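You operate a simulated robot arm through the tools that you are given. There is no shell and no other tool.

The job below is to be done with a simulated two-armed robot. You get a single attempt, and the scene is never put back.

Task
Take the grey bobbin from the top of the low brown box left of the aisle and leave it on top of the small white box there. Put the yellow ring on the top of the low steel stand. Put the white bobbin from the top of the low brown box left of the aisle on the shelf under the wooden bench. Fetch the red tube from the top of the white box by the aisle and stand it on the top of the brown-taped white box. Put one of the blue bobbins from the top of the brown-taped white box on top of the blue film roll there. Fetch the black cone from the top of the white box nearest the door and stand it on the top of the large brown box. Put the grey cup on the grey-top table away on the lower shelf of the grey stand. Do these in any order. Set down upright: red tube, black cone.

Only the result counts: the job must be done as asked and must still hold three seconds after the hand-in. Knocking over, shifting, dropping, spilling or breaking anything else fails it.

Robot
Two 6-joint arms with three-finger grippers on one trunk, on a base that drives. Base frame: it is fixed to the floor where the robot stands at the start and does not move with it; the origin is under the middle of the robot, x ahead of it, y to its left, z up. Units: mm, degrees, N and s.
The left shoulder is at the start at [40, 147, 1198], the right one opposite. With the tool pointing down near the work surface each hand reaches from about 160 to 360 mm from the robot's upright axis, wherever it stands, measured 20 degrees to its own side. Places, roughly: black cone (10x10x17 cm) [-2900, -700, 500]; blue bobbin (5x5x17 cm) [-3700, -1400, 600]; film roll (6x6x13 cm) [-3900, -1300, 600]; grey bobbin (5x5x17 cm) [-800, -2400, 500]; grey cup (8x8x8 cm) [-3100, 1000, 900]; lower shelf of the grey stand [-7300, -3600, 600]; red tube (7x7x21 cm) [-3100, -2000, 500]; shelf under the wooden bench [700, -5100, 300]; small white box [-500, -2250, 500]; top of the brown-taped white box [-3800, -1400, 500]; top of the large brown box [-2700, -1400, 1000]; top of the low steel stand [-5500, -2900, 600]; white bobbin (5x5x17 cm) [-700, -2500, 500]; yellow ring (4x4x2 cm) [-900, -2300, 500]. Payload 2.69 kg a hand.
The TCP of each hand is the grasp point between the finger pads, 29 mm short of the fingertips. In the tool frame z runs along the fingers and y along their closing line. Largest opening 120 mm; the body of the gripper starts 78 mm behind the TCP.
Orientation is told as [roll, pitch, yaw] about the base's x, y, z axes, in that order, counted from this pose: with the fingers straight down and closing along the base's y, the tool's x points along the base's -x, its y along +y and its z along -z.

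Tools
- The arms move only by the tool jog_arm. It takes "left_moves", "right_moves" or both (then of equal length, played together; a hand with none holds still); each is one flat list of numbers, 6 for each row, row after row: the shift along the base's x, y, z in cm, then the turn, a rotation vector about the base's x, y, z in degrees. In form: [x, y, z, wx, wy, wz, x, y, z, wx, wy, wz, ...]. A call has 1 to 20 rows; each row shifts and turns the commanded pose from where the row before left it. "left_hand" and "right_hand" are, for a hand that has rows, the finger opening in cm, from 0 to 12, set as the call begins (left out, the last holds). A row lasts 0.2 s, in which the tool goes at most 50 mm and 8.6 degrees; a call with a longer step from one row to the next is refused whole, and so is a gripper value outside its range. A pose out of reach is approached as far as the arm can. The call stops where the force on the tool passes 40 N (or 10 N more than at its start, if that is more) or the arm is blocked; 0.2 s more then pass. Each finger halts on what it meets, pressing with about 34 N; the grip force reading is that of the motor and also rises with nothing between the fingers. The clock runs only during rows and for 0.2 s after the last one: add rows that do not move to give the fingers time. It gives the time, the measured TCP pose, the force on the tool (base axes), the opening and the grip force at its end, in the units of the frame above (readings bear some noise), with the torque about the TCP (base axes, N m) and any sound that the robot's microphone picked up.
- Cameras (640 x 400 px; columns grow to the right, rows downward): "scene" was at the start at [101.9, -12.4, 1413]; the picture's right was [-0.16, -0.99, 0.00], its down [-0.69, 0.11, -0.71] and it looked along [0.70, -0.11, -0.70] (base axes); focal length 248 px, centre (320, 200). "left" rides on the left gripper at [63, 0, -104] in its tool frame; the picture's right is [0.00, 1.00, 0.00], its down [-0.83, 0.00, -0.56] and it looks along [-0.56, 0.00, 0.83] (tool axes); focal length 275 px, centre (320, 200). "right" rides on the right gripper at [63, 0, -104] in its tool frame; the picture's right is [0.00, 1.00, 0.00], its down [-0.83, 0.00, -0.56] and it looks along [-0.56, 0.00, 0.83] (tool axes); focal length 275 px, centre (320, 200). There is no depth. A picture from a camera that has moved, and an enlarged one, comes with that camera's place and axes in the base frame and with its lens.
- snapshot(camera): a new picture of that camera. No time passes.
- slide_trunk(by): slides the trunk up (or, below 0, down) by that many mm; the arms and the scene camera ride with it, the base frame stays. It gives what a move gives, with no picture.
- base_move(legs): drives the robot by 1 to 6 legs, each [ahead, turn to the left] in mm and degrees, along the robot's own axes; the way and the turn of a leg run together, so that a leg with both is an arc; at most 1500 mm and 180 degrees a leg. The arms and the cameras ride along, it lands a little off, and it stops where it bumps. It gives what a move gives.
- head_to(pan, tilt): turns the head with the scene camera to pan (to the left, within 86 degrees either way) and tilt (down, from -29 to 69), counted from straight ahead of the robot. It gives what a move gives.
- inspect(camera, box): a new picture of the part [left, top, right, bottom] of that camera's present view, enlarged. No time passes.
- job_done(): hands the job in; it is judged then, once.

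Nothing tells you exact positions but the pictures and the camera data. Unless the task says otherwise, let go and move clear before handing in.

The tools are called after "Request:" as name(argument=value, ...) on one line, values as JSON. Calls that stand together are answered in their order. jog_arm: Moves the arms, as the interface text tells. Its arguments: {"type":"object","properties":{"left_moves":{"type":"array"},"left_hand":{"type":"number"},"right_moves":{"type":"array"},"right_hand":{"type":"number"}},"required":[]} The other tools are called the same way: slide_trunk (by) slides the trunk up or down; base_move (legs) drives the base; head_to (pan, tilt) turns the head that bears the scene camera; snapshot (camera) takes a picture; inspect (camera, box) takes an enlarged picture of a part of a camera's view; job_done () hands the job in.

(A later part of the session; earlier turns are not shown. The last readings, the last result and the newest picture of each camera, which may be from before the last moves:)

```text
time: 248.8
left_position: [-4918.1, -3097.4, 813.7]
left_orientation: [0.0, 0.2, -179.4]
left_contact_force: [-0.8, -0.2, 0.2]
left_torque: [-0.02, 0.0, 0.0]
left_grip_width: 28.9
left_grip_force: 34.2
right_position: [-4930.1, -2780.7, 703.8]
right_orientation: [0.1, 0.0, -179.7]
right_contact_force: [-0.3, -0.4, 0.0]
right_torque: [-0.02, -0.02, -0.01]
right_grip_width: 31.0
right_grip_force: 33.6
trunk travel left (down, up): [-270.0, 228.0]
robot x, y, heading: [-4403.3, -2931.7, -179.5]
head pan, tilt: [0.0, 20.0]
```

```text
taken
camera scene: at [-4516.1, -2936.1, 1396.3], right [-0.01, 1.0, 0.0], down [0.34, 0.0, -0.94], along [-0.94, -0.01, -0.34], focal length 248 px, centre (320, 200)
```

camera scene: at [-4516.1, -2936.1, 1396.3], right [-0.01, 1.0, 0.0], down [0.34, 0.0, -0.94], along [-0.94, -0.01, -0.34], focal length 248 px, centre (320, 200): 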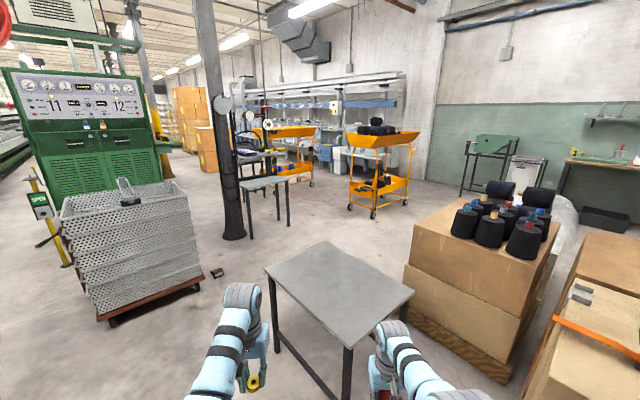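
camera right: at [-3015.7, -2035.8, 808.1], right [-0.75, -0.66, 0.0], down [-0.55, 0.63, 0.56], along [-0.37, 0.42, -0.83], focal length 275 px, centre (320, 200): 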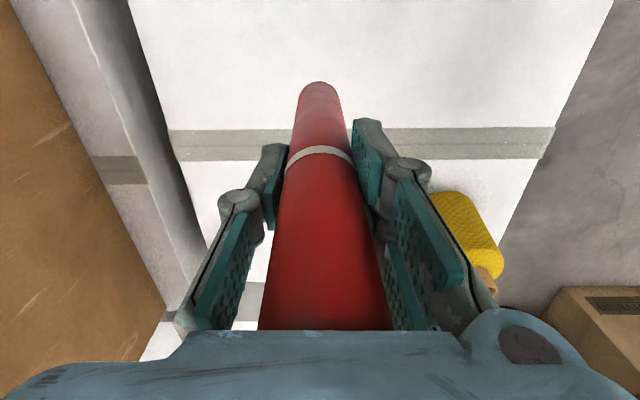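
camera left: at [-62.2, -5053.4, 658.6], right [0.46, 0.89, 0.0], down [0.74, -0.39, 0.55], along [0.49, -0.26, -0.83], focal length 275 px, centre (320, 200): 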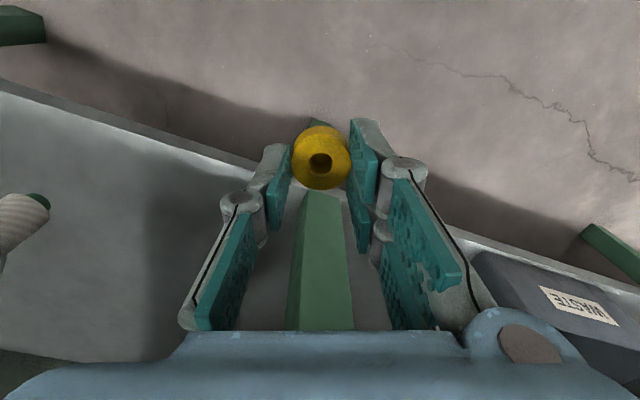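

I see the low steel stand clearly: its top corners are about (-5190,-2850), (-5676,-3250), (-5943,-2883), (-5481,-2497), at z≈585. I'll raise the tube higher with the right arm, then approach the near corner.

Request:
jog_arm(right_moves=[0, 0, 4, 0, 0, 0, 0, 0, 4, 0, 0, 0, 0, 0, 4, 0, 0, 0, 0, 0, 4.5, 0, 0, 0])

Request:
base_move(legs=[[0, -18.1], [440, 0], [0, 17.6]])

Request:
head_to(pan=0, tilt=45)

Request:
snapshot(camera="scene")

Request:
snapshot(camera="left")

```text
time: 249.8
left_position: [-4919.5, -3097.5, 815.3]
left_orientation: [0.0, 0.2, -179.6]
left_contact_force: [-0.2, 0.7, 0.6]
left_torque: [0.01, -0.01, 0.03]
left_grip_width: 29.1
left_grip_force: 34.4
right_position: [-4932.3, -2784.0, 866.2]
right_orientation: [0.0, 0.1, -179.6]
right_contact_force: [0.2, 0.4, -1.7]
right_torque: [-0.01, 0.01, -0.01]
right_grip_width: 30.6
right_grip_force: 33.7
right hand out of reach, approached as far as the arm can: row 4
trunk travel left (down, up): [-270.0, 228.0]
robot x, y, heading: [-4404.1, -2934.1, -179.4]
head pan, tilt: [0.0, 20.0]
```

```text
time: 254.4
left_position: [-5344.3, -2978.7, 813.8]
left_orientation: [0.0, 0.2, -178.7]
left_contact_force: [-0.2, 0.5, -0.8]
left_torque: [0.01, -0.02, 0.01]
left_grip_width: 29.0
left_grip_force: 33.7
right_position: [-5362.5, -2665.5, 865.9]
right_orientation: [0.1, 0.1, -178.8]
right_contact_force: [-0.3, 0.1, 0.1]
right_torque: [0.03, -0.01, -0.02]
right_grip_width: 30.4
right_grip_force: 33.9
trunk travel left (down, up): [-270.0, 228.0]
robot x, y, heading: [-4834.5, -2812.8, -178.7]
head pan, tilt: [0.0, 20.0]
```

```text
time: 255.3
left_position: [-5343.2, -2979.0, 813.3]
left_orientation: [0.0, 0.2, -178.6]
left_contact_force: [-0.1, 0.4, -0.3]
left_torque: [0.01, -0.02, 0.03]
left_grip_width: 28.8
left_grip_force: 34.5
right_position: [-5363.2, -2665.0, 865.9]
right_orientation: [0.0, 0.0, -179.0]
right_contact_force: [0.2, -0.3, 0.8]
right_torque: [0.02, 0.02, 0.0]
right_grip_width: 31.1
right_grip_force: 34.1
trunk travel left (down, up): [-270.0, 228.0]
robot x, y, heading: [-4830.4, -2812.8, -178.7]
head pan, tilt: [0.0, 45.0]
```

```text
taken
camera scene: at [-4932.4, -2811.8, 1357.8], right [-0.02, 1.0, 0.0], down [0.71, 0.02, -0.71], along [-0.71, -0.02, -0.71], focal length 248 px, centre (320, 200)
```

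scene: 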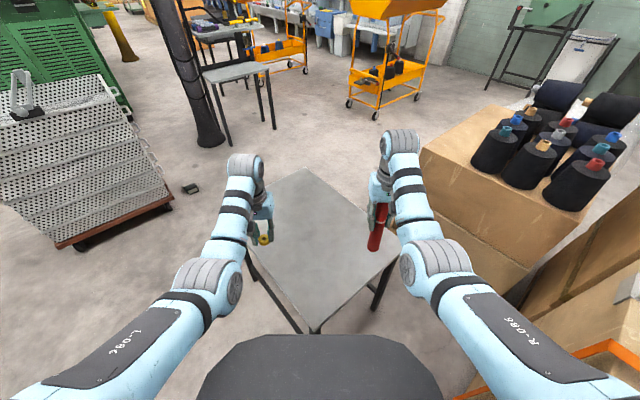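

```text
taken
camera left: at [-5281.5, -2978.7, 918.8], right [0.02, -1.0, 0.0], down [-0.83, -0.02, 0.55], along [-0.55, -0.01, -0.83], focal length 275 px, centre (320, 200)
```

left: 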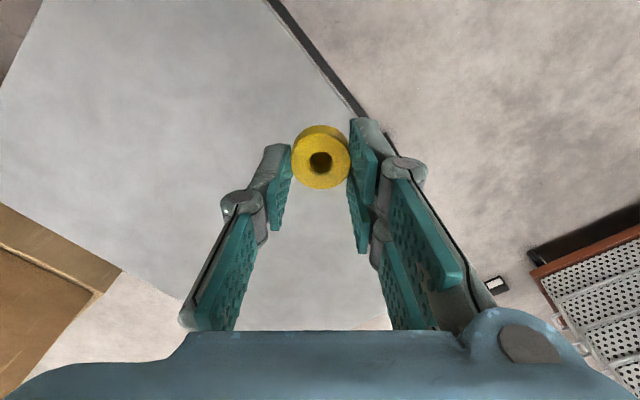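

The ring is only just over the edge, so I'll move the left hand inward about 95 mm and lower part way.

Request:
jog_arm(left_moves=[-0.8, 2.35, -2, 0, 0, 0, -0.8, 2.35, -2, 0, 0, 0, -0.8, 2.35, -2, 0, 0, 0, -0.8, 2.35, -2, 0, 0, 0])

Request:
slide_trunk(by=-60)

Request:
snapshot(camera="left")

Request:
snapshot(camera="scene")

```text
time: 256.3
left_position: [-5351.0, -2894.9, 742.7]
left_orientation: [0.1, 0.1, -178.7]
left_contact_force: [-0.5, -0.3, -0.8]
left_torque: [-0.03, 0.02, 0.03]
left_grip_width: 29.0
left_grip_force: 33.7
left hand out of reach, approached as far as the arm can: row 3, 4
right_position: [-5362.2, -2665.4, 865.1]
right_orientation: [0.1, 0.1, -178.9]
right_contact_force: [0.3, -0.6, 0.0]
right_torque: [-0.01, -0.03, 0.03]
right_grip_width: 31.0
right_grip_force: 34.0
trunk travel left (down, up): [-270.0, 228.0]
robot x, y, heading: [-4830.2, -2810.7, -178.3]
head pan, tilt: [0.0, 45.0]
```

```text
time: 257.3
left_position: [-5351.0, -2894.1, 682.8]
left_orientation: [0.1, 0.2, -178.7]
left_contact_force: [0.1, -0.5, -0.4]
left_torque: [0.0, 0.01, -0.03]
left_grip_width: 29.1
left_grip_force: 34.5
right_position: [-5363.2, -2666.0, 806.3]
right_orientation: [0.0, 0.0, -178.9]
right_contact_force: [0.3, -0.8, -0.4]
right_torque: [-0.02, -0.01, 0.0]
right_grip_width: 30.8
right_grip_force: 34.0
trunk travel left (down, up): [-210.0, 288.0]
robot x, y, heading: [-4834.0, -2808.1, -178.4]
head pan, tilt: [0.0, 45.0]
```

```text
taken
camera left: at [-5287.9, -2894.5, 786.9], right [0.02, -1.0, 0.0], down [-0.83, -0.02, 0.55], along [-0.55, -0.01, -0.83], focal length 275 px, centre (320, 200)
```

left: 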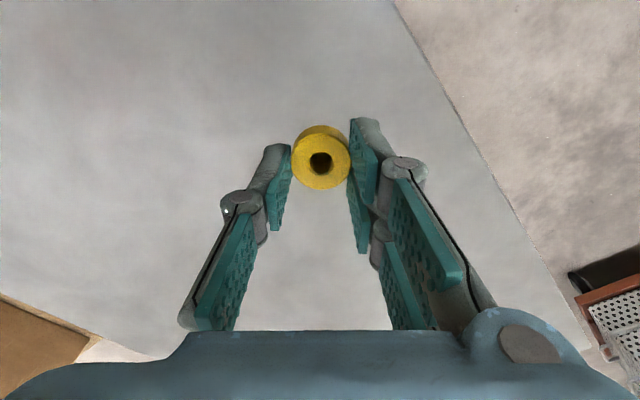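

```text
taken
camera scene: at [-4932.1, -2811.7, 1298.3], right [-0.02, 1.0, 0.0], down [0.71, 0.02, -0.71], along [-0.71, -0.02, -0.71], focal length 248 px, centre (320, 200)
```

scene: 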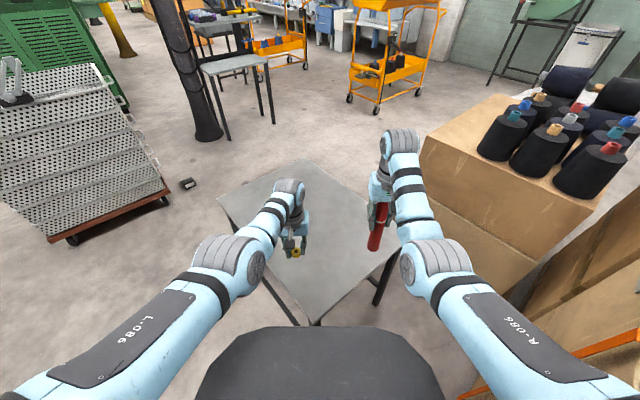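

Now over the interior of the top. Lowering the trunk, then finishing with the arm in small steps.

Request:
slide_trunk(by=-42)

Request:
jog_arm(left_moves=[1.5, 0, 0, 0, 0, 0, 0, 0, -0.6, 0, 0, 0, 0, 0, 0, 0, 0, 0])

Request:
inspect(camera="scene", box=[240, 180, 400, 330])

```text
time: 258.2
left_position: [-5351.0, -2893.9, 639.7]
left_orientation: [0.0, 0.3, -178.6]
left_contact_force: [0.2, 0.5, -0.2]
left_torque: [0.0, 0.02, 0.03]
left_grip_width: 29.3
left_grip_force: 34.3
right_position: [-5363.6, -2666.1, 765.5]
right_orientation: [-0.1, 0.0, -178.8]
right_contact_force: [-0.7, 0.4, -1.1]
right_torque: [0.0, -0.01, -0.01]
right_grip_width: 30.6
right_grip_force: 33.9
trunk travel left (down, up): [-168.0, 330.0]
robot x, y, heading: [-4831.6, -2808.8, -178.5]
head pan, tilt: [0.0, 45.0]
```

```text
time: 259.0
left_position: [-5335.5, -2894.7, 636.7]
left_orientation: [0.0, -0.2, -178.7]
left_contact_force: [-4.4, -6.0, 24.0]
left_torque: [-0.07, 0.02, 0.01]
left_grip_width: 29.4
left_grip_force: 33.7
right_position: [-5362.2, -2665.5, 765.4]
right_orientation: [0.1, -0.2, -178.8]
right_contact_force: [0.2, 0.2, -0.1]
right_torque: [0.0, 0.02, -0.02]
right_grip_width: 30.7
right_grip_force: 34.2
trunk travel left (down, up): [-168.0, 330.0]
robot x, y, heading: [-4832.7, -2810.1, -178.7]
head pan, tilt: [0.0, 45.0]
```

```text
2.67 times, centred on (320, 255) of scene
camera zoom: at [-4929.5, -2812.0, 1256.7], right [-0.03, 1.0, 0.0], down [0.71, 0.02, -0.71], along [-0.71, -0.02, -0.71], focal length 662 px, centre (320, 53)
```

zoom: 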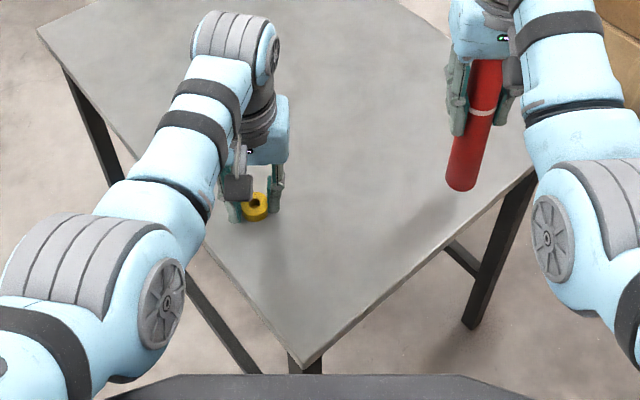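

Contact with 24 N. Relieving, then releasing the ring.

Request:
jog_arm(left_moves=[0, 0, 0.4, 0, 0, 0, 0, 0, 0, 0, 0, 0])

```text
time: 259.6
left_position: [-5333.8, -2893.8, 637.6]
left_orientation: [0.0, 0.3, -178.7]
left_contact_force: [-0.3, -0.3, -0.4]
left_torque: [-0.01, 0.03, 0.01]
left_grip_width: 28.7
left_grip_force: 34.5
right_position: [-5361.6, -2664.8, 765.0]
right_orientation: [0.1, 0.0, -178.9]
right_contact_force: [0.5, 0.3, 0.2]
right_torque: [0.0, 0.0, -0.01]
right_grip_width: 30.9
right_grip_force: 33.7
trunk travel left (down, up): [-168.0, 330.0]
robot x, y, heading: [-4831.8, -2809.9, -178.3]
head pan, tilt: [0.0, 45.0]
```

Request:
jog_arm(left_moves=[0, 0, 0, 0, 0, 0, 0, 0, 0, 0, 0, 0, 0, 0, 0, 0, 0, 0], left_hand=7)

Request:
slide_trunk(by=120)

Request:
snapshot(camera="left")

Request:
snapshot(camera="scene")

```text
time: 260.4
left_position: [-5335.7, -2893.5, 638.5]
left_orientation: [0.0, 0.2, -178.6]
left_contact_force: [-0.4, 0.4, 0.0]
left_torque: [0.03, 0.01, 0.0]
left_grip_width: 70.0
left_grip_force: 0.1
right_position: [-5363.6, -2666.4, 764.1]
right_orientation: [0.1, -0.1, -178.9]
right_contact_force: [-0.4, 0.1, -0.1]
right_torque: [0.01, 0.01, -0.01]
right_grip_width: 31.0
right_grip_force: 33.9
trunk travel left (down, up): [-168.0, 330.0]
robot x, y, heading: [-4834.3, -2810.7, -178.4]
head pan, tilt: [0.0, 45.0]
```

```text
time: 261.9
left_position: [-5335.5, -2894.3, 757.2]
left_orientation: [0.0, 0.1, -178.7]
left_contact_force: [0.1, -0.5, 0.5]
left_torque: [-0.05, 0.03, 0.02]
left_grip_width: 70.1
left_grip_force: 0.0
right_position: [-5363.5, -2665.5, 883.3]
right_orientation: [0.1, 0.0, -178.9]
right_contact_force: [0.0, 0.3, 0.1]
right_torque: [0.0, 0.02, 0.05]
right_grip_width: 31.0
right_grip_force: 34.2
trunk travel left (down, up): [-288.0, 210.0]
robot x, y, heading: [-4833.1, -2807.5, -178.6]
head pan, tilt: [0.0, 45.0]
```

```text
taken
camera left: at [-5273.0, -2894.5, 861.9], right [0.02, -1.0, 0.0], down [-0.83, -0.02, 0.55], along [-0.55, -0.01, -0.83], focal length 275 px, centre (320, 200)
```

left: 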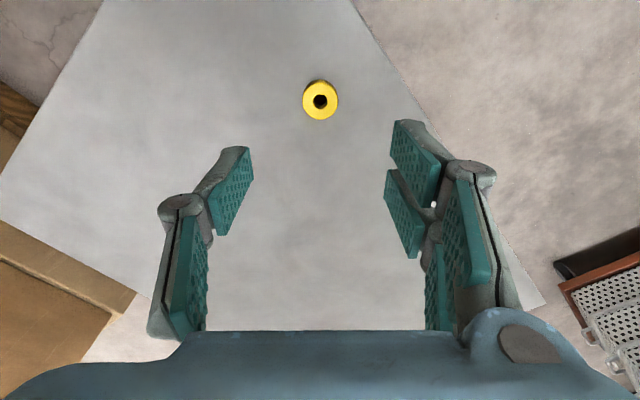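

```text
taken
camera scene: at [-4932.4, -2811.8, 1375.6], right [-0.02, 1.0, 0.0], down [0.71, 0.02, -0.71], along [-0.71, -0.02, -0.71], focal length 248 px, centre (320, 200)
```

scene: 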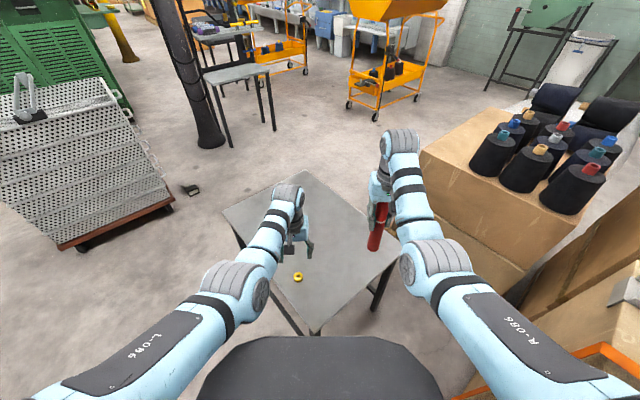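

The ring lies on the stand. While here I'll zoom at the grey stand beyond the pole.

Request:
head_to(pan=12, tilt=18)

Request:
inspect(camera="scene", box=[220, 100, 440, 250])

```text
time: 262.8
left_position: [-5336.4, -2895.5, 756.6]
left_orientation: [0.0, 0.2, -178.6]
left_contact_force: [-0.6, -0.2, -0.4]
left_torque: [-0.03, -0.01, 0.01]
left_grip_width: 69.9
left_grip_force: 0.1
right_position: [-5362.7, -2666.0, 883.3]
right_orientation: [0.2, 0.1, -178.9]
right_contact_force: [0.6, 0.0, 0.3]
right_torque: [0.03, -0.02, -0.02]
right_grip_width: 31.0
right_grip_force: 33.7
trunk travel left (down, up): [-288.0, 210.0]
robot x, y, heading: [-4830.0, -2810.3, -178.7]
head pan, tilt: [12.0, 18.0]
```

```text
2.67 times, centred on (330, 175) of scene
camera zoom: at [-4941.8, -2831.3, 1417.4], right [-0.23, 0.97, 0.0], down [0.3, 0.07, -0.95], along [-0.92, -0.22, -0.31], focal length 662 px, centre (293, 267)
```

zoom: 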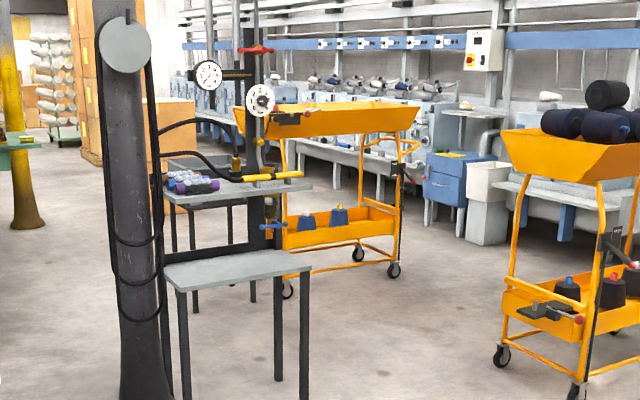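

The grey stand has a lower shelf at z≈600 with an upper one about 300 above; I'll return to it with the cup. Now I'll take the red tube to the left side of the brown-taped box, turning through the open side.

Request:
base_move(legs=[[-200, 0], [0, 120], [0, 102.7], [734, 0]])

Request:
head_to(pan=25, tilt=25)

Request:
snapshot(camera="scene")

```text
time: 277.3
left_position: [-3802.0, -1902.9, 758.3]
left_orientation: [0.0, 0.2, 43.8]
left_contact_force: [0.2, -0.7, -0.2]
left_torque: [-0.01, 0.02, 0.02]
left_grip_width: 69.9
left_grip_force: 0.0
right_position: [-3627.6, -2054.7, 884.5]
right_orientation: [0.0, 0.0, 43.5]
right_contact_force: [0.3, 0.0, 0.4]
right_torque: [-0.01, -0.02, -0.02]
right_grip_width: 31.1
right_grip_force: 34.0
trunk travel left (down, up): [-288.0, 210.0]
robot x, y, heading: [-4116.2, -2305.5, 43.8]
head pan, tilt: [12.0, 18.0]
```

```text
time: 278.0
left_position: [-3801.7, -1901.4, 758.1]
left_orientation: [0.0, 0.2, 43.8]
left_contact_force: [0.0, 0.3, -0.1]
left_torque: [0.01, 0.0, 0.0]
left_grip_width: 70.1
left_grip_force: 0.0
right_position: [-3627.3, -2053.2, 882.3]
right_orientation: [0.1, 0.1, 43.6]
right_contact_force: [0.1, 0.7, -0.4]
right_torque: [0.0, 0.01, -0.03]
right_grip_width: 30.9
right_grip_force: 34.4
trunk travel left (down, up): [-288.0, 210.0]
robot x, y, heading: [-4115.0, -2303.0, 43.9]
head pan, tilt: [25.0, 25.0]
```

```text
taken
camera scene: at [-4068.0, -2204.7, 1406.1], right [0.93, -0.36, 0.0], down [-0.15, -0.39, -0.91], along [0.33, 0.84, -0.42], focal length 248 px, centre (320, 200)
```

scene: 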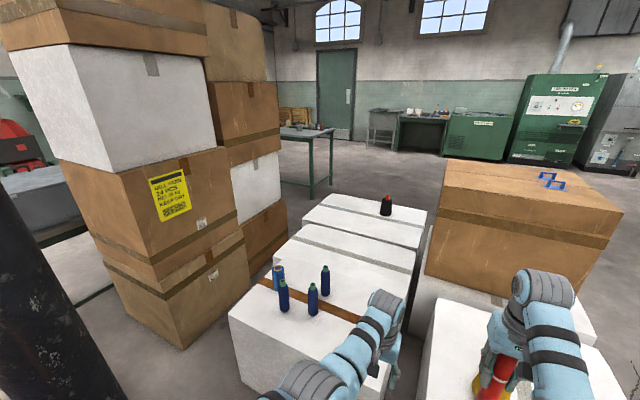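

I have a clear view of the brown-taped box. Zooming for positions.

Request:
inspect(camera="scene", box=[210, 180, 450, 400])

```text
1.82 times, centred on (330, 290) of scene
camera zoom: at [-4068.0, -2204.7, 1406.1], right [0.93, -0.36, 0.0], down [-0.15, -0.39, -0.91], along [0.33, 0.84, -0.42], focal length 451 px, centre (302, 36)
```

zoom: 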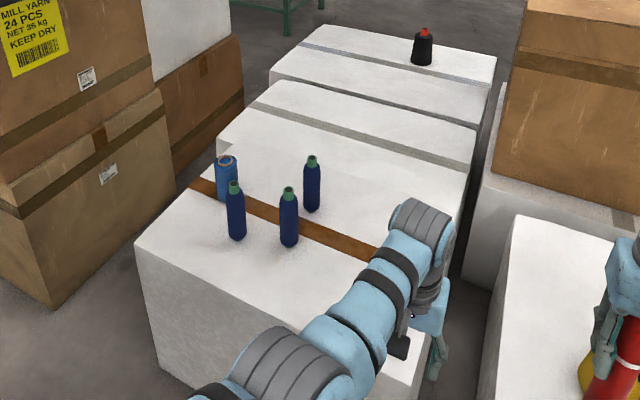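

C's top is at z≈503, with bobbins at about (-3932,-1407), (-3820,-1472), (-3727,-1392) and the film roll at about (-3920,-1276). I'll step in beside the box.

Request:
base_move(legs=[[0, 48], [440, 0], [0, -51]])

Request:
head_to(pan=0, tilt=45)

Request:
snapshot(camera="scene")

Request:
snapshot(camera="left")

Request:
snapshot(camera="right")

```text
time: 285.1
left_position: [-3795.6, -1478.3, 757.9]
left_orientation: [0.1, 0.3, 41.3]
left_contact_force: [-0.6, -0.6, 0.8]
left_torque: [-0.03, 0.02, -0.02]
left_grip_width: 69.9
left_grip_force: 0.0
right_position: [-3626.5, -1637.3, 883.5]
right_orientation: [0.1, 0.2, 41.1]
right_contact_force: [0.7, 0.2, 0.1]
right_torque: [-0.02, 0.03, -0.02]
right_grip_width: 31.2
right_grip_force: 34.0
trunk travel left (down, up): [-288.0, 210.0]
robot x, y, heading: [-4124.0, -1867.3, 41.3]
head pan, tilt: [25.0, 25.0]
```

```text
time: 286.0
left_position: [-3794.5, -1478.7, 757.4]
left_orientation: [0.0, 0.2, 41.3]
left_contact_force: [-0.1, 0.0, 0.0]
left_torque: [-0.01, -0.03, -0.01]
left_grip_width: 69.9
left_grip_force: 0.1
right_position: [-3627.5, -1638.0, 883.9]
right_orientation: [0.1, 0.2, 41.0]
right_contact_force: [-0.5, -1.2, -0.4]
right_torque: [-0.02, -0.02, 0.02]
right_grip_width: 31.0
right_grip_force: 34.0
trunk travel left (down, up): [-288.0, 210.0]
robot x, y, heading: [-4126.3, -1867.1, 41.6]
head pan, tilt: [0.0, 45.0]
```

```text
taken
camera scene: at [-4049.7, -1800.1, 1375.6], right [0.66, -0.75, 0.0], down [-0.53, -0.47, -0.71], along [0.53, 0.47, -0.71], focal length 248 px, centre (320, 200)
```

scene: 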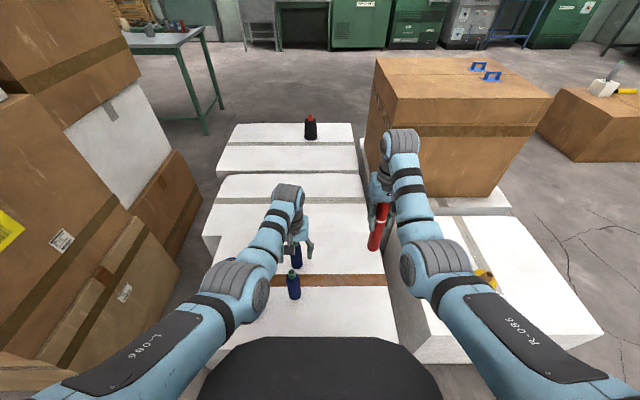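

```text
taken
camera left: at [-3841.7, -1521.0, 862.0], right [-0.66, 0.75, 0.0], down [0.63, 0.55, 0.55], along [0.42, 0.36, -0.83], focal length 275 px, centre (320, 200)
```

left: 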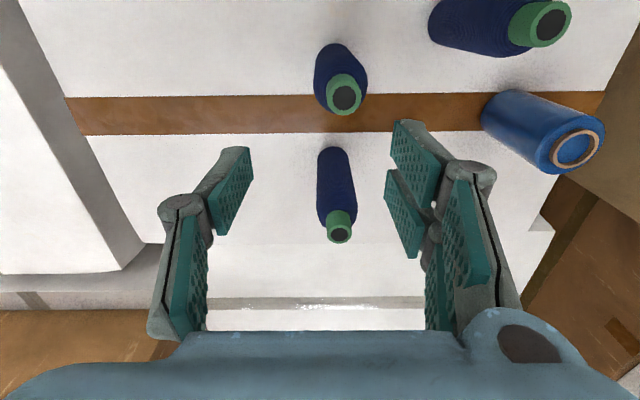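

```text
taken
camera right: at [-3674.4, -1679.8, 988.1], right [-0.66, 0.75, 0.0], down [0.63, 0.55, 0.55], along [0.42, 0.37, -0.83], focal length 275 px, centre (320, 200)
```

right: 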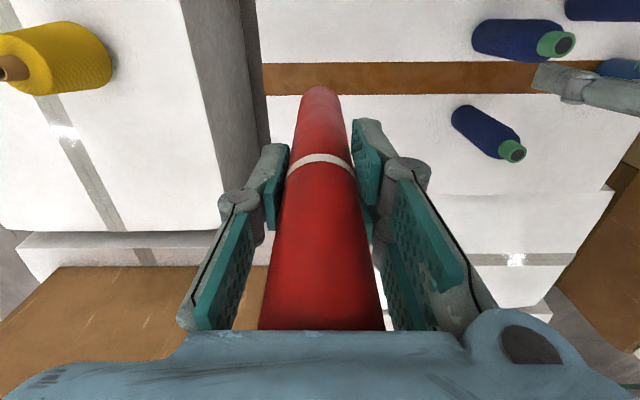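

Positions are clear. I'll raise the left hand, lower the right arm, then lower the trunk to stand the red tube on the brown-taped box.

Request:
jog_arm(left_moves=[0, 0, 4, 0, 0, 0, 0, 0, 4, 0, 0, 0, 0, 0, 4, 0, 0, 0, 0, 0, 3, 0, 0, 0], right_moves=[0, 0, -2, 0, 0, 0, 0, 0, -2, 0, 0, 0, 0, 0, -2, 0, 0, 0, 0, 0, -2, 0, 0, 0])

Request:
slide_trunk(by=-115)

Request:
snapshot(camera="right")

Request:
snapshot(camera="scene")

```text
time: 287.0
left_position: [-3784.0, -1472.3, 900.6]
left_orientation: [0.0, 0.3, 41.3]
left_contact_force: [0.5, 0.9, 1.0]
left_torque: [-0.01, 0.01, -0.01]
left_grip_width: 70.0
left_grip_force: 0.1
left hand out of reach, approached as far as the arm can: row 4
right_position: [-3625.9, -1637.1, 800.7]
right_orientation: [0.1, 0.1, 41.1]
right_contact_force: [0.1, -0.4, -1.3]
right_torque: [0.06, 0.03, 0.0]
right_grip_width: 31.0
right_grip_force: 33.9
trunk travel left (down, up): [-288.0, 210.0]
robot x, y, heading: [-4129.4, -1869.4, 41.5]
head pan, tilt: [0.0, 45.0]
```

```text
time: 288.4
left_position: [-3786.5, -1472.1, 787.6]
left_orientation: [0.0, 0.2, 41.4]
left_contact_force: [-0.4, 0.9, 0.1]
left_torque: [-0.01, -0.02, 0.01]
left_grip_width: 70.1
left_grip_force: 0.1
right_position: [-3627.2, -1635.9, 687.2]
right_orientation: [0.1, 0.1, 41.1]
right_contact_force: [0.4, 0.0, -1.1]
right_torque: [0.03, -0.01, 0.0]
right_grip_width: 31.1
right_grip_force: 34.3
trunk travel left (down, up): [-173.0, 325.0]
robot x, y, heading: [-4125.8, -1870.7, 41.4]
head pan, tilt: [0.0, 45.0]
```

```text
taken
camera right: at [-3674.4, -1678.5, 792.1], right [-0.66, 0.75, 0.0], down [0.63, 0.55, 0.56], along [0.42, 0.37, -0.83], focal length 275 px, centre (320, 200)
```

right: 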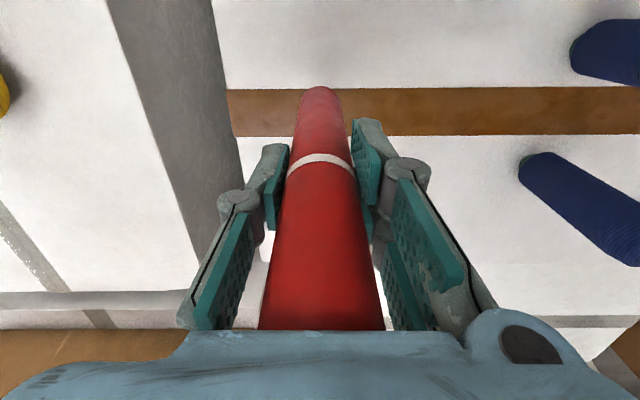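

```text
taken
camera scene: at [-4049.8, -1800.4, 1261.3], right [0.66, -0.75, 0.0], down [-0.53, -0.47, -0.71], along [0.53, 0.47, -0.71], focal length 248 px, centre (320, 200)
```

scene: 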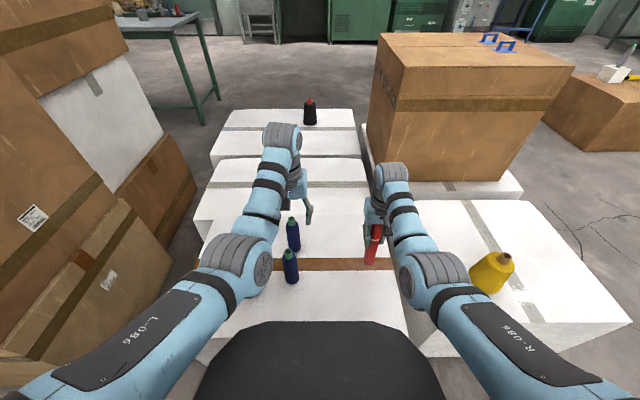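

Request:
slide_trunk(by=-25)

Request:
jog_arm(right_moves=[0, 0, -0.6, 0, 0, 0, 0, 0, 0, 0, 0, 0])

```text
time: 289.1
left_position: [-3786.0, -1471.2, 762.6]
left_orientation: [0.0, 0.2, 41.3]
left_contact_force: [0.9, 0.1, 0.8]
left_torque: [0.02, 0.01, -0.03]
left_grip_width: 70.1
left_grip_force: 0.1
right_position: [-3626.1, -1636.6, 661.8]
right_orientation: [0.1, 0.0, 41.0]
right_contact_force: [-0.2, -0.4, -0.1]
right_torque: [0.01, 0.0, -0.01]
right_grip_width: 31.0
right_grip_force: 33.6
trunk travel left (down, up): [-148.0, 350.0]
robot x, y, heading: [-4127.8, -1866.0, 41.5]
head pan, tilt: [0.0, 45.0]
```

```text
time: 289.7
left_position: [-3785.0, -1471.9, 761.6]
left_orientation: [0.1, 0.2, 41.3]
left_contact_force: [-0.6, -0.1, -0.3]
left_torque: [0.03, -0.02, -0.02]
left_grip_width: 69.9
left_grip_force: 0.2
right_position: [-3627.5, -1637.2, 656.8]
right_orientation: [0.1, 0.0, 41.1]
right_contact_force: [0.4, -0.4, -1.2]
right_torque: [-0.02, 0.02, 0.01]
right_grip_width: 31.3
right_grip_force: 34.2
trunk travel left (down, up): [-148.0, 350.0]
robot x, y, heading: [-4127.5, -1868.9, 40.9]
head pan, tilt: [0.0, 45.0]
```

Request:
jog_arm(right_moves=[0, 0, -0.4, 0, 0, 0, 0, 0, 0, 0, 0, 0])

Request:
inspect(camera="scene", box=[340, 200, 420, 290])

```text
time: 290.3
left_position: [-3784.1, -1471.9, 762.6]
left_orientation: [0.1, 0.2, 41.3]
left_contact_force: [0.0, 0.0, 0.4]
left_torque: [-0.02, 0.0, 0.01]
left_grip_width: 69.9
left_grip_force: 0.1
right_position: [-3624.8, -1636.8, 652.6]
right_orientation: [0.1, 0.1, 41.0]
right_contact_force: [0.0, -0.4, 1.0]
right_torque: [0.0, -0.04, -0.03]
right_grip_width: 31.0
right_grip_force: 33.7
trunk travel left (down, up): [-148.0, 350.0]
robot x, y, heading: [-4124.2, -1866.7, 41.3]
head pan, tilt: [0.0, 45.0]
```

```text
4.44 times, centred on (380, 245) of scene
camera zoom: at [-4049.7, -1800.3, 1236.0], right [0.66, -0.75, 0.0], down [-0.53, -0.47, -0.71], along [0.53, 0.47, -0.71], focal length 1103 px, centre (53, 0)
```

zoom: 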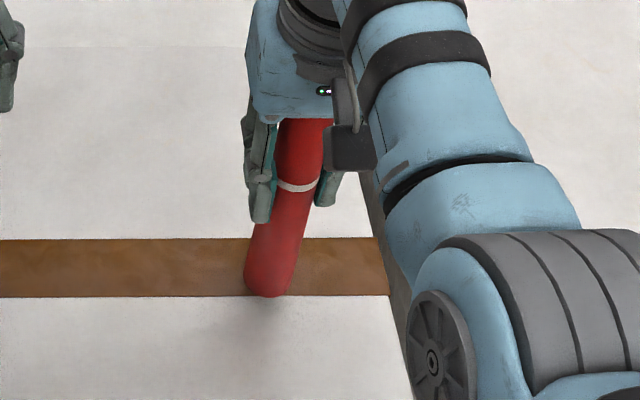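

Request:
jog_arm(right_moves=[0, 0, -0.4, 0, 0, 0, 0, 0, 0, 0, 0, 0])

Request:
jog_arm(right_moves=[0, 0, -0.3, 0, 0, 0, 0, 0, 0, 0, 0, 0])

```text
time: 290.9
left_position: [-3785.9, -1472.6, 761.7]
left_orientation: [0.0, 0.2, 41.3]
left_contact_force: [0.2, -0.1, 0.4]
left_torque: [-0.02, 0.0, 0.0]
left_grip_width: 69.9
left_grip_force: 0.0
right_position: [-3626.4, -1636.4, 648.2]
right_orientation: [0.0, 0.1, 41.0]
right_contact_force: [-0.3, 0.2, -0.3]
right_torque: [-0.03, 0.0, -0.01]
right_grip_width: 30.9
right_grip_force: 34.3
trunk travel left (down, up): [-148.0, 350.0]
robot x, y, heading: [-4121.4, -1865.3, 41.3]
head pan, tilt: [0.0, 45.0]
```

```text
time: 291.5
left_position: [-3785.8, -1472.3, 762.0]
left_orientation: [-0.1, 0.2, 41.3]
left_contact_force: [-0.7, -0.1, 0.0]
left_torque: [0.02, 0.0, -0.01]
left_grip_width: 69.9
left_grip_force: 0.0
right_position: [-3626.5, -1637.3, 645.6]
right_orientation: [0.2, 0.0, 41.1]
right_contact_force: [-0.5, 0.6, -0.6]
right_torque: [0.04, -0.01, -0.03]
right_grip_width: 31.1
right_grip_force: 34.2
trunk travel left (down, up): [-148.0, 350.0]
robot x, y, heading: [-4128.9, -1865.1, 41.2]
head pan, tilt: [0.0, 45.0]
```

Request:
jog_arm(right_moves=[0, 0, -0.3, 0, 0, 0, 0, 0, 0, 0, 0, 0])

Request:
jog_arm(right_moves=[0, 0, -0.3, 0, 0, 0, 0, 0, 0, 0, 0, 0])

Request:
inspect(camera="scene", box=[340, 200, 420, 290])

```text
time: 292.1
left_position: [-3787.1, -1473.5, 762.4]
left_orientation: [0.1, 0.2, 41.3]
left_contact_force: [0.6, -0.3, 0.4]
left_torque: [0.02, 0.03, 0.01]
left_grip_width: 69.9
left_grip_force: 0.0
right_position: [-3626.5, -1635.7, 642.8]
right_orientation: [0.1, 0.0, 40.9]
right_contact_force: [0.3, 0.9, -0.5]
right_torque: [0.02, 0.0, 0.03]
right_grip_width: 31.1
right_grip_force: 34.4
trunk travel left (down, up): [-148.0, 350.0]
robot x, y, heading: [-4128.0, -1867.9, 41.3]
head pan, tilt: [0.0, 45.0]
```

```text
time: 292.7
left_position: [-3784.6, -1472.9, 761.9]
left_orientation: [0.1, 0.3, 41.3]
left_contact_force: [0.5, 0.4, -0.3]
left_torque: [-0.03, -0.02, 0.01]
left_grip_width: 70.0
left_grip_force: 0.0
right_position: [-3625.6, -1635.7, 639.3]
right_orientation: [0.1, 0.0, 41.1]
right_contact_force: [0.5, 0.1, -0.9]
right_torque: [0.03, -0.01, -0.02]
right_grip_width: 31.0
right_grip_force: 33.4
trunk travel left (down, up): [-148.0, 350.0]
robot x, y, heading: [-4126.4, -1865.9, 41.3]
head pan, tilt: [0.0, 45.0]
```

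```text
4.44 times, centred on (380, 245) of scene
camera zoom: at [-4049.7, -1800.3, 1236.0], right [0.66, -0.75, 0.0], down [-0.53, -0.47, -0.71], along [0.53, 0.47, -0.71], focal length 1103 px, centre (53, 0)
```

zoom: 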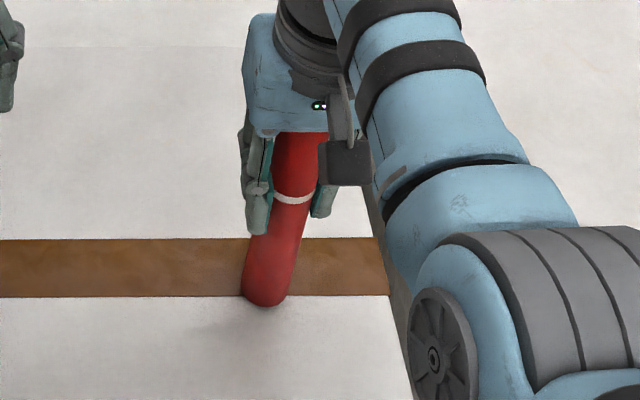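

Request:
jog_arm(right_moves=[0, 0, -0.3, 0, 0, 0, 0, 0, -0.3, 0, 0, 0, 0, 0, 0, 0, 0, 0])

Request:
jog_arm(right_moves=[0, 0, -0.3, 0, 0, 0, 0, 0, 0, 0, 0, 0])

Request:
jog_arm(right_moves=[0, 0, -0.3, 0, 0, 0, 0, 0, 0, 0, 0, 0])

```text
time: 293.5
left_position: [-3786.1, -1472.5, 762.5]
left_orientation: [0.0, 0.2, 41.2]
left_contact_force: [0.6, 1.3, 0.4]
left_torque: [0.03, -0.01, 0.0]
left_grip_width: 69.9
left_grip_force: 0.0
right_position: [-3626.2, -1635.0, 634.1]
right_orientation: [0.2, 0.0, 41.1]
right_contact_force: [-0.5, 0.7, 3.3]
right_torque: [0.11, -0.09, 0.02]
right_grip_width: 31.1
right_grip_force: 33.7
trunk travel left (down, up): [-148.0, 350.0]
robot x, y, heading: [-4126.5, -1867.7, 41.2]
head pan, tilt: [0.0, 45.0]
```

```text
time: 294.1
left_position: [-3787.3, -1472.8, 762.9]
left_orientation: [0.0, 0.1, 41.3]
left_contact_force: [0.8, 0.9, -0.1]
left_torque: [0.0, -0.02, 0.0]
left_grip_width: 69.9
left_grip_force: 0.0
right_position: [-3626.4, -1636.9, 633.3]
right_orientation: [0.0, -0.3, 40.9]
right_contact_force: [4.7, 3.2, 23.8]
right_torque: [0.25, -0.33, -0.02]
right_grip_width: 31.3
right_grip_force: 33.8
trunk travel left (down, up): [-148.0, 350.0]
robot x, y, heading: [-4125.9, -1869.8, 41.4]
head pan, tilt: [0.0, 45.0]
```

```text
time: 294.9
left_position: [-3787.6, -1472.7, 762.5]
left_orientation: [0.1, 0.1, 41.3]
left_contact_force: [-0.3, -0.3, -0.5]
left_torque: [-0.01, -0.01, 0.0]
left_grip_width: 70.0
left_grip_force: 0.1
right_position: [-3626.9, -1635.5, 631.1]
right_orientation: [0.0, -0.3, 41.0]
right_contact_force: [-6.1, -4.5, 21.4]
right_torque: [-0.76, 0.93, 0.03]
right_grip_width: 31.5
right_grip_force: 33.7
trunk travel left (down, up): [-148.0, 350.0]
robot x, y, heading: [-4123.4, -1865.7, 41.4]
head pan, tilt: [0.0, 45.0]
stopped in row 2 (right hand): the force on the tool passed its limit at 40 N (the readings are from after the stop); the commanded pose is now the measured one
```

Contact at z≈634. I'll relieve upward to near zero force.

Request:
jog_arm(right_moves=[0, 0, 0.25, 0, 0, 0, 0, 0, 0, 0, 0, 0])

```text
time: 295.5
left_position: [-3786.9, -1472.4, 762.1]
left_orientation: [0.0, 0.2, 41.3]
left_contact_force: [-0.1, -0.1, 0.1]
left_torque: [0.02, 0.0, -0.02]
left_grip_width: 70.1
left_grip_force: 0.0
right_position: [-3625.6, -1636.4, 631.6]
right_orientation: [0.0, -0.3, 41.0]
right_contact_force: [-2.0, -1.9, 5.6]
right_torque: [-0.35, 0.27, 0.02]
right_grip_width: 31.0
right_grip_force: 34.3
trunk travel left (down, up): [-148.0, 350.0]
robot x, y, heading: [-4125.3, -1866.4, 41.4]
head pan, tilt: [0.0, 45.0]
```

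Request:
jog_arm(right_moves=[0, 0, 0.1, 0, 0, 0, 0, 0, 0, 0, 0, 0])

Request:
jog_arm(right_moves=[0, 0, 0, 0, 0, 0, 0, 0, 0, 0, 0, 0, 0, 0, 0, 0, 0, 0], right_hand=5)

Request:
inspect(camera="scene", box=[340, 200, 420, 290])

Request:
snapshot(camera="right")

```text
time: 296.1
left_position: [-3785.7, -1472.5, 761.8]
left_orientation: [0.0, 0.2, 41.3]
left_contact_force: [0.1, -0.8, -0.6]
left_torque: [0.0, -0.02, -0.01]
left_grip_width: 69.9
left_grip_force: 0.0
right_position: [-3626.4, -1634.7, 631.1]
right_orientation: [0.0, -0.2, 41.0]
right_contact_force: [0.6, -0.8, 0.1]
right_torque: [0.01, 0.01, -0.01]
right_grip_width: 31.3
right_grip_force: 34.0
trunk travel left (down, up): [-148.0, 350.0]
robot x, y, heading: [-4127.6, -1867.9, 41.2]
head pan, tilt: [0.0, 45.0]
```

```text
time: 296.9
left_position: [-3785.2, -1472.8, 762.0]
left_orientation: [0.0, 0.1, 41.4]
left_contact_force: [0.5, -0.2, 0.4]
left_torque: [-0.02, 0.03, -0.04]
left_grip_width: 69.9
left_grip_force: 0.0
right_position: [-3625.2, -1635.3, 631.3]
right_orientation: [0.0, -0.2, 41.0]
right_contact_force: [0.4, 0.9, -0.3]
right_torque: [-0.01, 0.02, 0.04]
right_grip_width: 50.0
right_grip_force: 0.0
trunk travel left (down, up): [-148.0, 350.0]
robot x, y, heading: [-4126.5, -1869.8, 41.2]
head pan, tilt: [0.0, 45.0]
```

```text
4.44 times, centred on (380, 245) of scene
camera zoom: at [-4049.7, -1800.2, 1236.0], right [0.66, -0.75, 0.0], down [-0.53, -0.47, -0.71], along [0.53, 0.47, -0.71], focal length 1103 px, centre (53, 0)
```

zoom: 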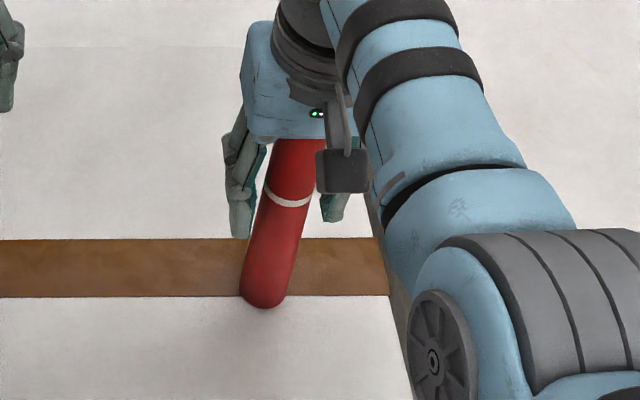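

```text
taken
camera right: at [-3673.9, -1677.8, 736.7], right [-0.66, 0.75, 0.0], down [0.62, 0.55, 0.56], along [0.42, 0.37, -0.83], focal length 275 px, centre (320, 200)
```

right: 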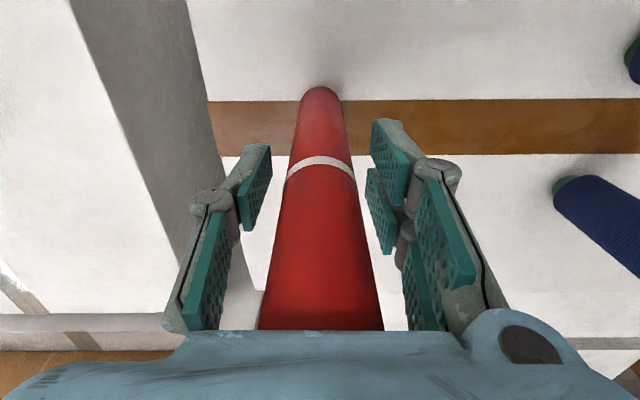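

The tube stands on its own. Opening wider and raising the trunk clear.

Request:
jog_arm(right_moves=[0, 0, 0, 0, 0, 0, 0, 0, 0, 0, 0, 0], right_hand=8)

Request:
slide_trunk(by=150)

Request:
jog_arm(right_moves=[0, 0, 4, 0, 0, 0, 0, 0, 4, 0, 0, 0, 0, 0, 4, 0, 0, 0])

Request:
snapshot(camera="scene")

Request:
snapshot(camera="left")

```text
time: 297.5
left_position: [-3785.3, -1472.5, 761.9]
left_orientation: [0.0, 0.2, 41.3]
left_contact_force: [0.0, -0.5, -0.1]
left_torque: [-0.02, -0.01, 0.0]
left_grip_width: 69.7
left_grip_force: 0.0
right_position: [-3625.5, -1635.0, 632.4]
right_orientation: [0.0, -0.3, 41.0]
right_contact_force: [0.3, 0.2, -0.4]
right_torque: [0.05, -0.01, 0.01]
right_grip_width: 80.1
right_grip_force: 0.1
trunk travel left (down, up): [-148.0, 350.0]
robot x, y, heading: [-4127.0, -1864.6, 41.6]
head pan, tilt: [0.0, 45.0]
```

```text
time: 299.3
left_position: [-3785.2, -1472.3, 911.4]
left_orientation: [0.0, 0.2, 41.3]
left_contact_force: [-0.4, -0.2, 1.0]
left_torque: [0.0, 0.02, -0.02]
left_grip_width: 70.3
left_grip_force: 0.1
right_position: [-3625.7, -1635.6, 781.3]
right_orientation: [0.1, -0.2, 41.0]
right_contact_force: [-1.1, 0.2, 0.1]
right_torque: [-0.01, 0.02, -0.01]
right_grip_width: 80.3
right_grip_force: 0.1
trunk travel left (down, up): [-298.0, 200.0]
robot x, y, heading: [-4128.5, -1868.9, 41.4]
head pan, tilt: [0.0, 45.0]
```

```text
time: 300.1
left_position: [-3786.2, -1471.7, 912.4]
left_orientation: [0.0, 0.3, 41.3]
left_contact_force: [0.0, 0.5, -0.3]
left_torque: [-0.03, 0.03, 0.02]
left_grip_width: 70.0
left_grip_force: 0.0
right_position: [-3622.9, -1635.5, 902.4]
right_orientation: [0.0, -0.2, 41.0]
right_contact_force: [1.0, 0.9, 1.1]
right_torque: [-0.01, -0.01, -0.01]
right_grip_width: 80.0
right_grip_force: 0.0
trunk travel left (down, up): [-298.0, 200.0]
robot x, y, heading: [-4131.2, -1866.6, 41.2]
head pan, tilt: [0.0, 45.0]
```

```text
taken
camera scene: at [-4049.9, -1800.1, 1385.4], right [0.66, -0.75, 0.0], down [-0.53, -0.47, -0.71], along [0.53, 0.47, -0.71], focal length 248 px, centre (320, 200)
```

scene: 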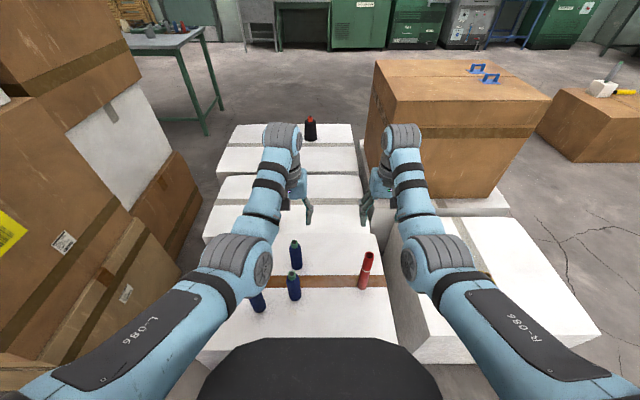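

```text
taken
camera left: at [-3832.5, -1514.4, 1015.9], right [-0.66, 0.75, 0.0], down [0.63, 0.55, 0.55], along [0.42, 0.36, -0.83], focal length 275 px, centre (320, 200)
```

left: 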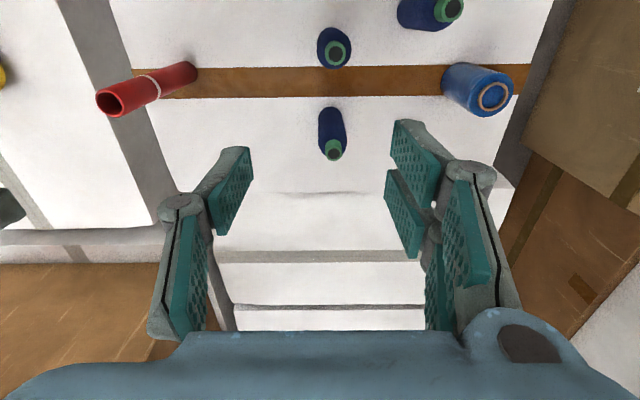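

The red tube stands well. Next I'll position the left hand over the blue bobbin at about (-3818,-1480), moving the right hand aside from above the tube.

Request:
jog_arm(left_moves=[-0.82, -0.19, -3.25, 0, 0, 0, -0.82, -0.19, -3.25, 0, 0, 0, -0.82, -0.19, -3.25, 0, 0, 0, -0.82, -0.19, -3.25, 0, 0, 0], right_moves=[2.2, -2.5, 0, 0, 0, 0, 2.2, -2.5, 0, 0, 0, 0, 2.2, -2.5, 0, 0, 0, 0, 0, 0, 0, 0, 0, 0], left_hand=10)

Request:
slide_trunk(by=-70)

Request:
snapshot(camera="left")

```text
time: 301.1
left_position: [-3817.1, -1481.4, 782.5]
left_orientation: [0.0, 0.2, 41.2]
left_contact_force: [0.4, -0.6, -0.1]
left_torque: [0.01, 0.02, 0.0]
left_grip_width: 99.9
left_grip_force: 0.0
right_position: [-3558.5, -1705.6, 902.1]
right_orientation: [-0.1, -0.2, 41.0]
right_contact_force: [1.0, 0.4, 0.5]
right_torque: [-0.02, -0.02, 0.0]
right_grip_width: 79.9
right_grip_force: 0.0
right hand out of reach, approached as far as the arm can: row 1
trunk travel left (down, up): [-298.0, 200.0]
robot x, y, heading: [-4125.4, -1866.0, 41.1]
head pan, tilt: [0.0, 45.0]
```

```text
time: 302.2
left_position: [-3815.8, -1481.0, 712.3]
left_orientation: [-0.1, 0.3, 41.3]
left_contact_force: [0.6, 0.5, 1.1]
left_torque: [0.0, 0.01, -0.01]
left_grip_width: 99.7
left_grip_force: 0.2
right_position: [-3557.0, -1704.7, 832.6]
right_orientation: [0.1, -0.2, 41.0]
right_contact_force: [-0.3, 0.4, 0.2]
right_torque: [-0.01, 0.02, 0.02]
right_grip_width: 79.8
right_grip_force: 0.1
trunk travel left (down, up): [-228.0, 270.0]
robot x, y, heading: [-4126.4, -1869.1, 41.5]
head pan, tilt: [0.0, 45.0]
```

```text
taken
camera left: at [-3862.9, -1523.9, 817.2], right [-0.66, 0.75, 0.0], down [0.63, 0.55, 0.55], along [0.42, 0.36, -0.83], focal length 275 px, centre (320, 200)
```

left: 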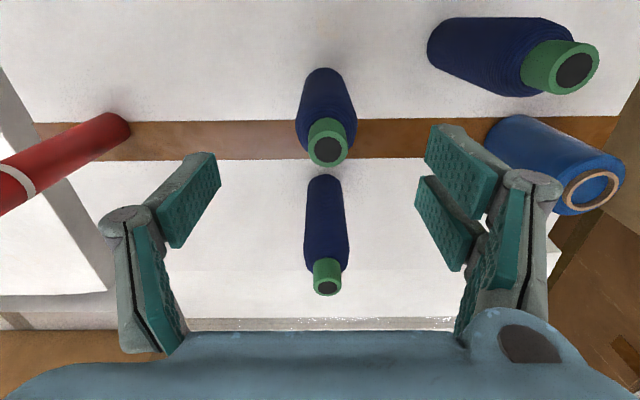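

Aligned. Lowering around the bobbin and gripping.

Request:
slide_trunk(by=-75)

Request:
jog_arm(left_moves=[-0.2, 0.1, -1.3, 0, 0, 0, 0, 0, -1.2, 0, 0, 0, 0, 0, 0, 0, 0, 0])

Request:
snapshot(camera="left")

```text
time: 303.3
left_position: [-3816.3, -1481.2, 636.7]
left_orientation: [0.0, 0.2, 41.2]
left_contact_force: [0.4, 0.5, 1.2]
left_torque: [-0.01, 0.0, 0.03]
left_grip_width: 100.1
left_grip_force: 0.0
right_position: [-3557.4, -1705.5, 757.6]
right_orientation: [0.1, -0.2, 41.0]
right_contact_force: [0.4, 0.2, 0.1]
right_torque: [0.01, -0.02, 0.02]
right_grip_width: 80.1
right_grip_force: 0.0
trunk travel left (down, up): [-153.0, 345.0]
robot x, y, heading: [-4127.5, -1871.8, 41.2]
head pan, tilt: [0.0, 45.0]
```

```text
time: 304.1
left_position: [-3818.5, -1482.7, 611.6]
left_orientation: [0.1, 0.2, 41.3]
left_contact_force: [0.2, -0.3, -0.3]
left_torque: [-0.02, 0.0, 0.01]
left_grip_width: 99.8
left_grip_force: 0.0
right_position: [-3556.6, -1704.2, 756.4]
right_orientation: [0.0, -0.2, 41.1]
right_contact_force: [-0.5, 0.1, -0.1]
right_torque: [-0.02, -0.05, 0.01]
right_grip_width: 80.0
right_grip_force: 0.0
trunk travel left (down, up): [-153.0, 345.0]
robot x, y, heading: [-4131.4, -1866.3, 41.3]
head pan, tilt: [0.0, 45.0]
```

```text
taken
camera left: at [-3864.7, -1524.0, 716.5], right [-0.66, 0.75, 0.0], down [0.63, 0.55, 0.55], along [0.42, 0.36, -0.83], focal length 275 px, centre (320, 200)
```

left: 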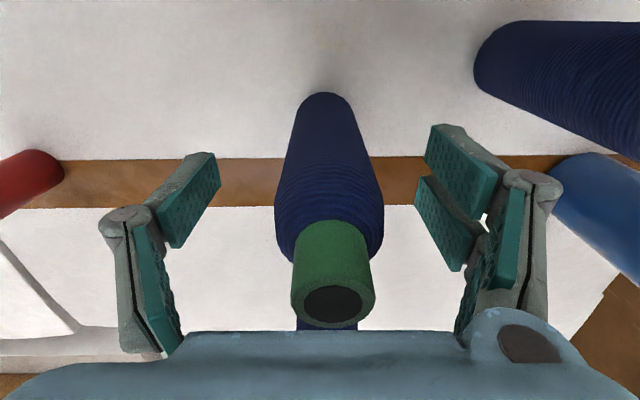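

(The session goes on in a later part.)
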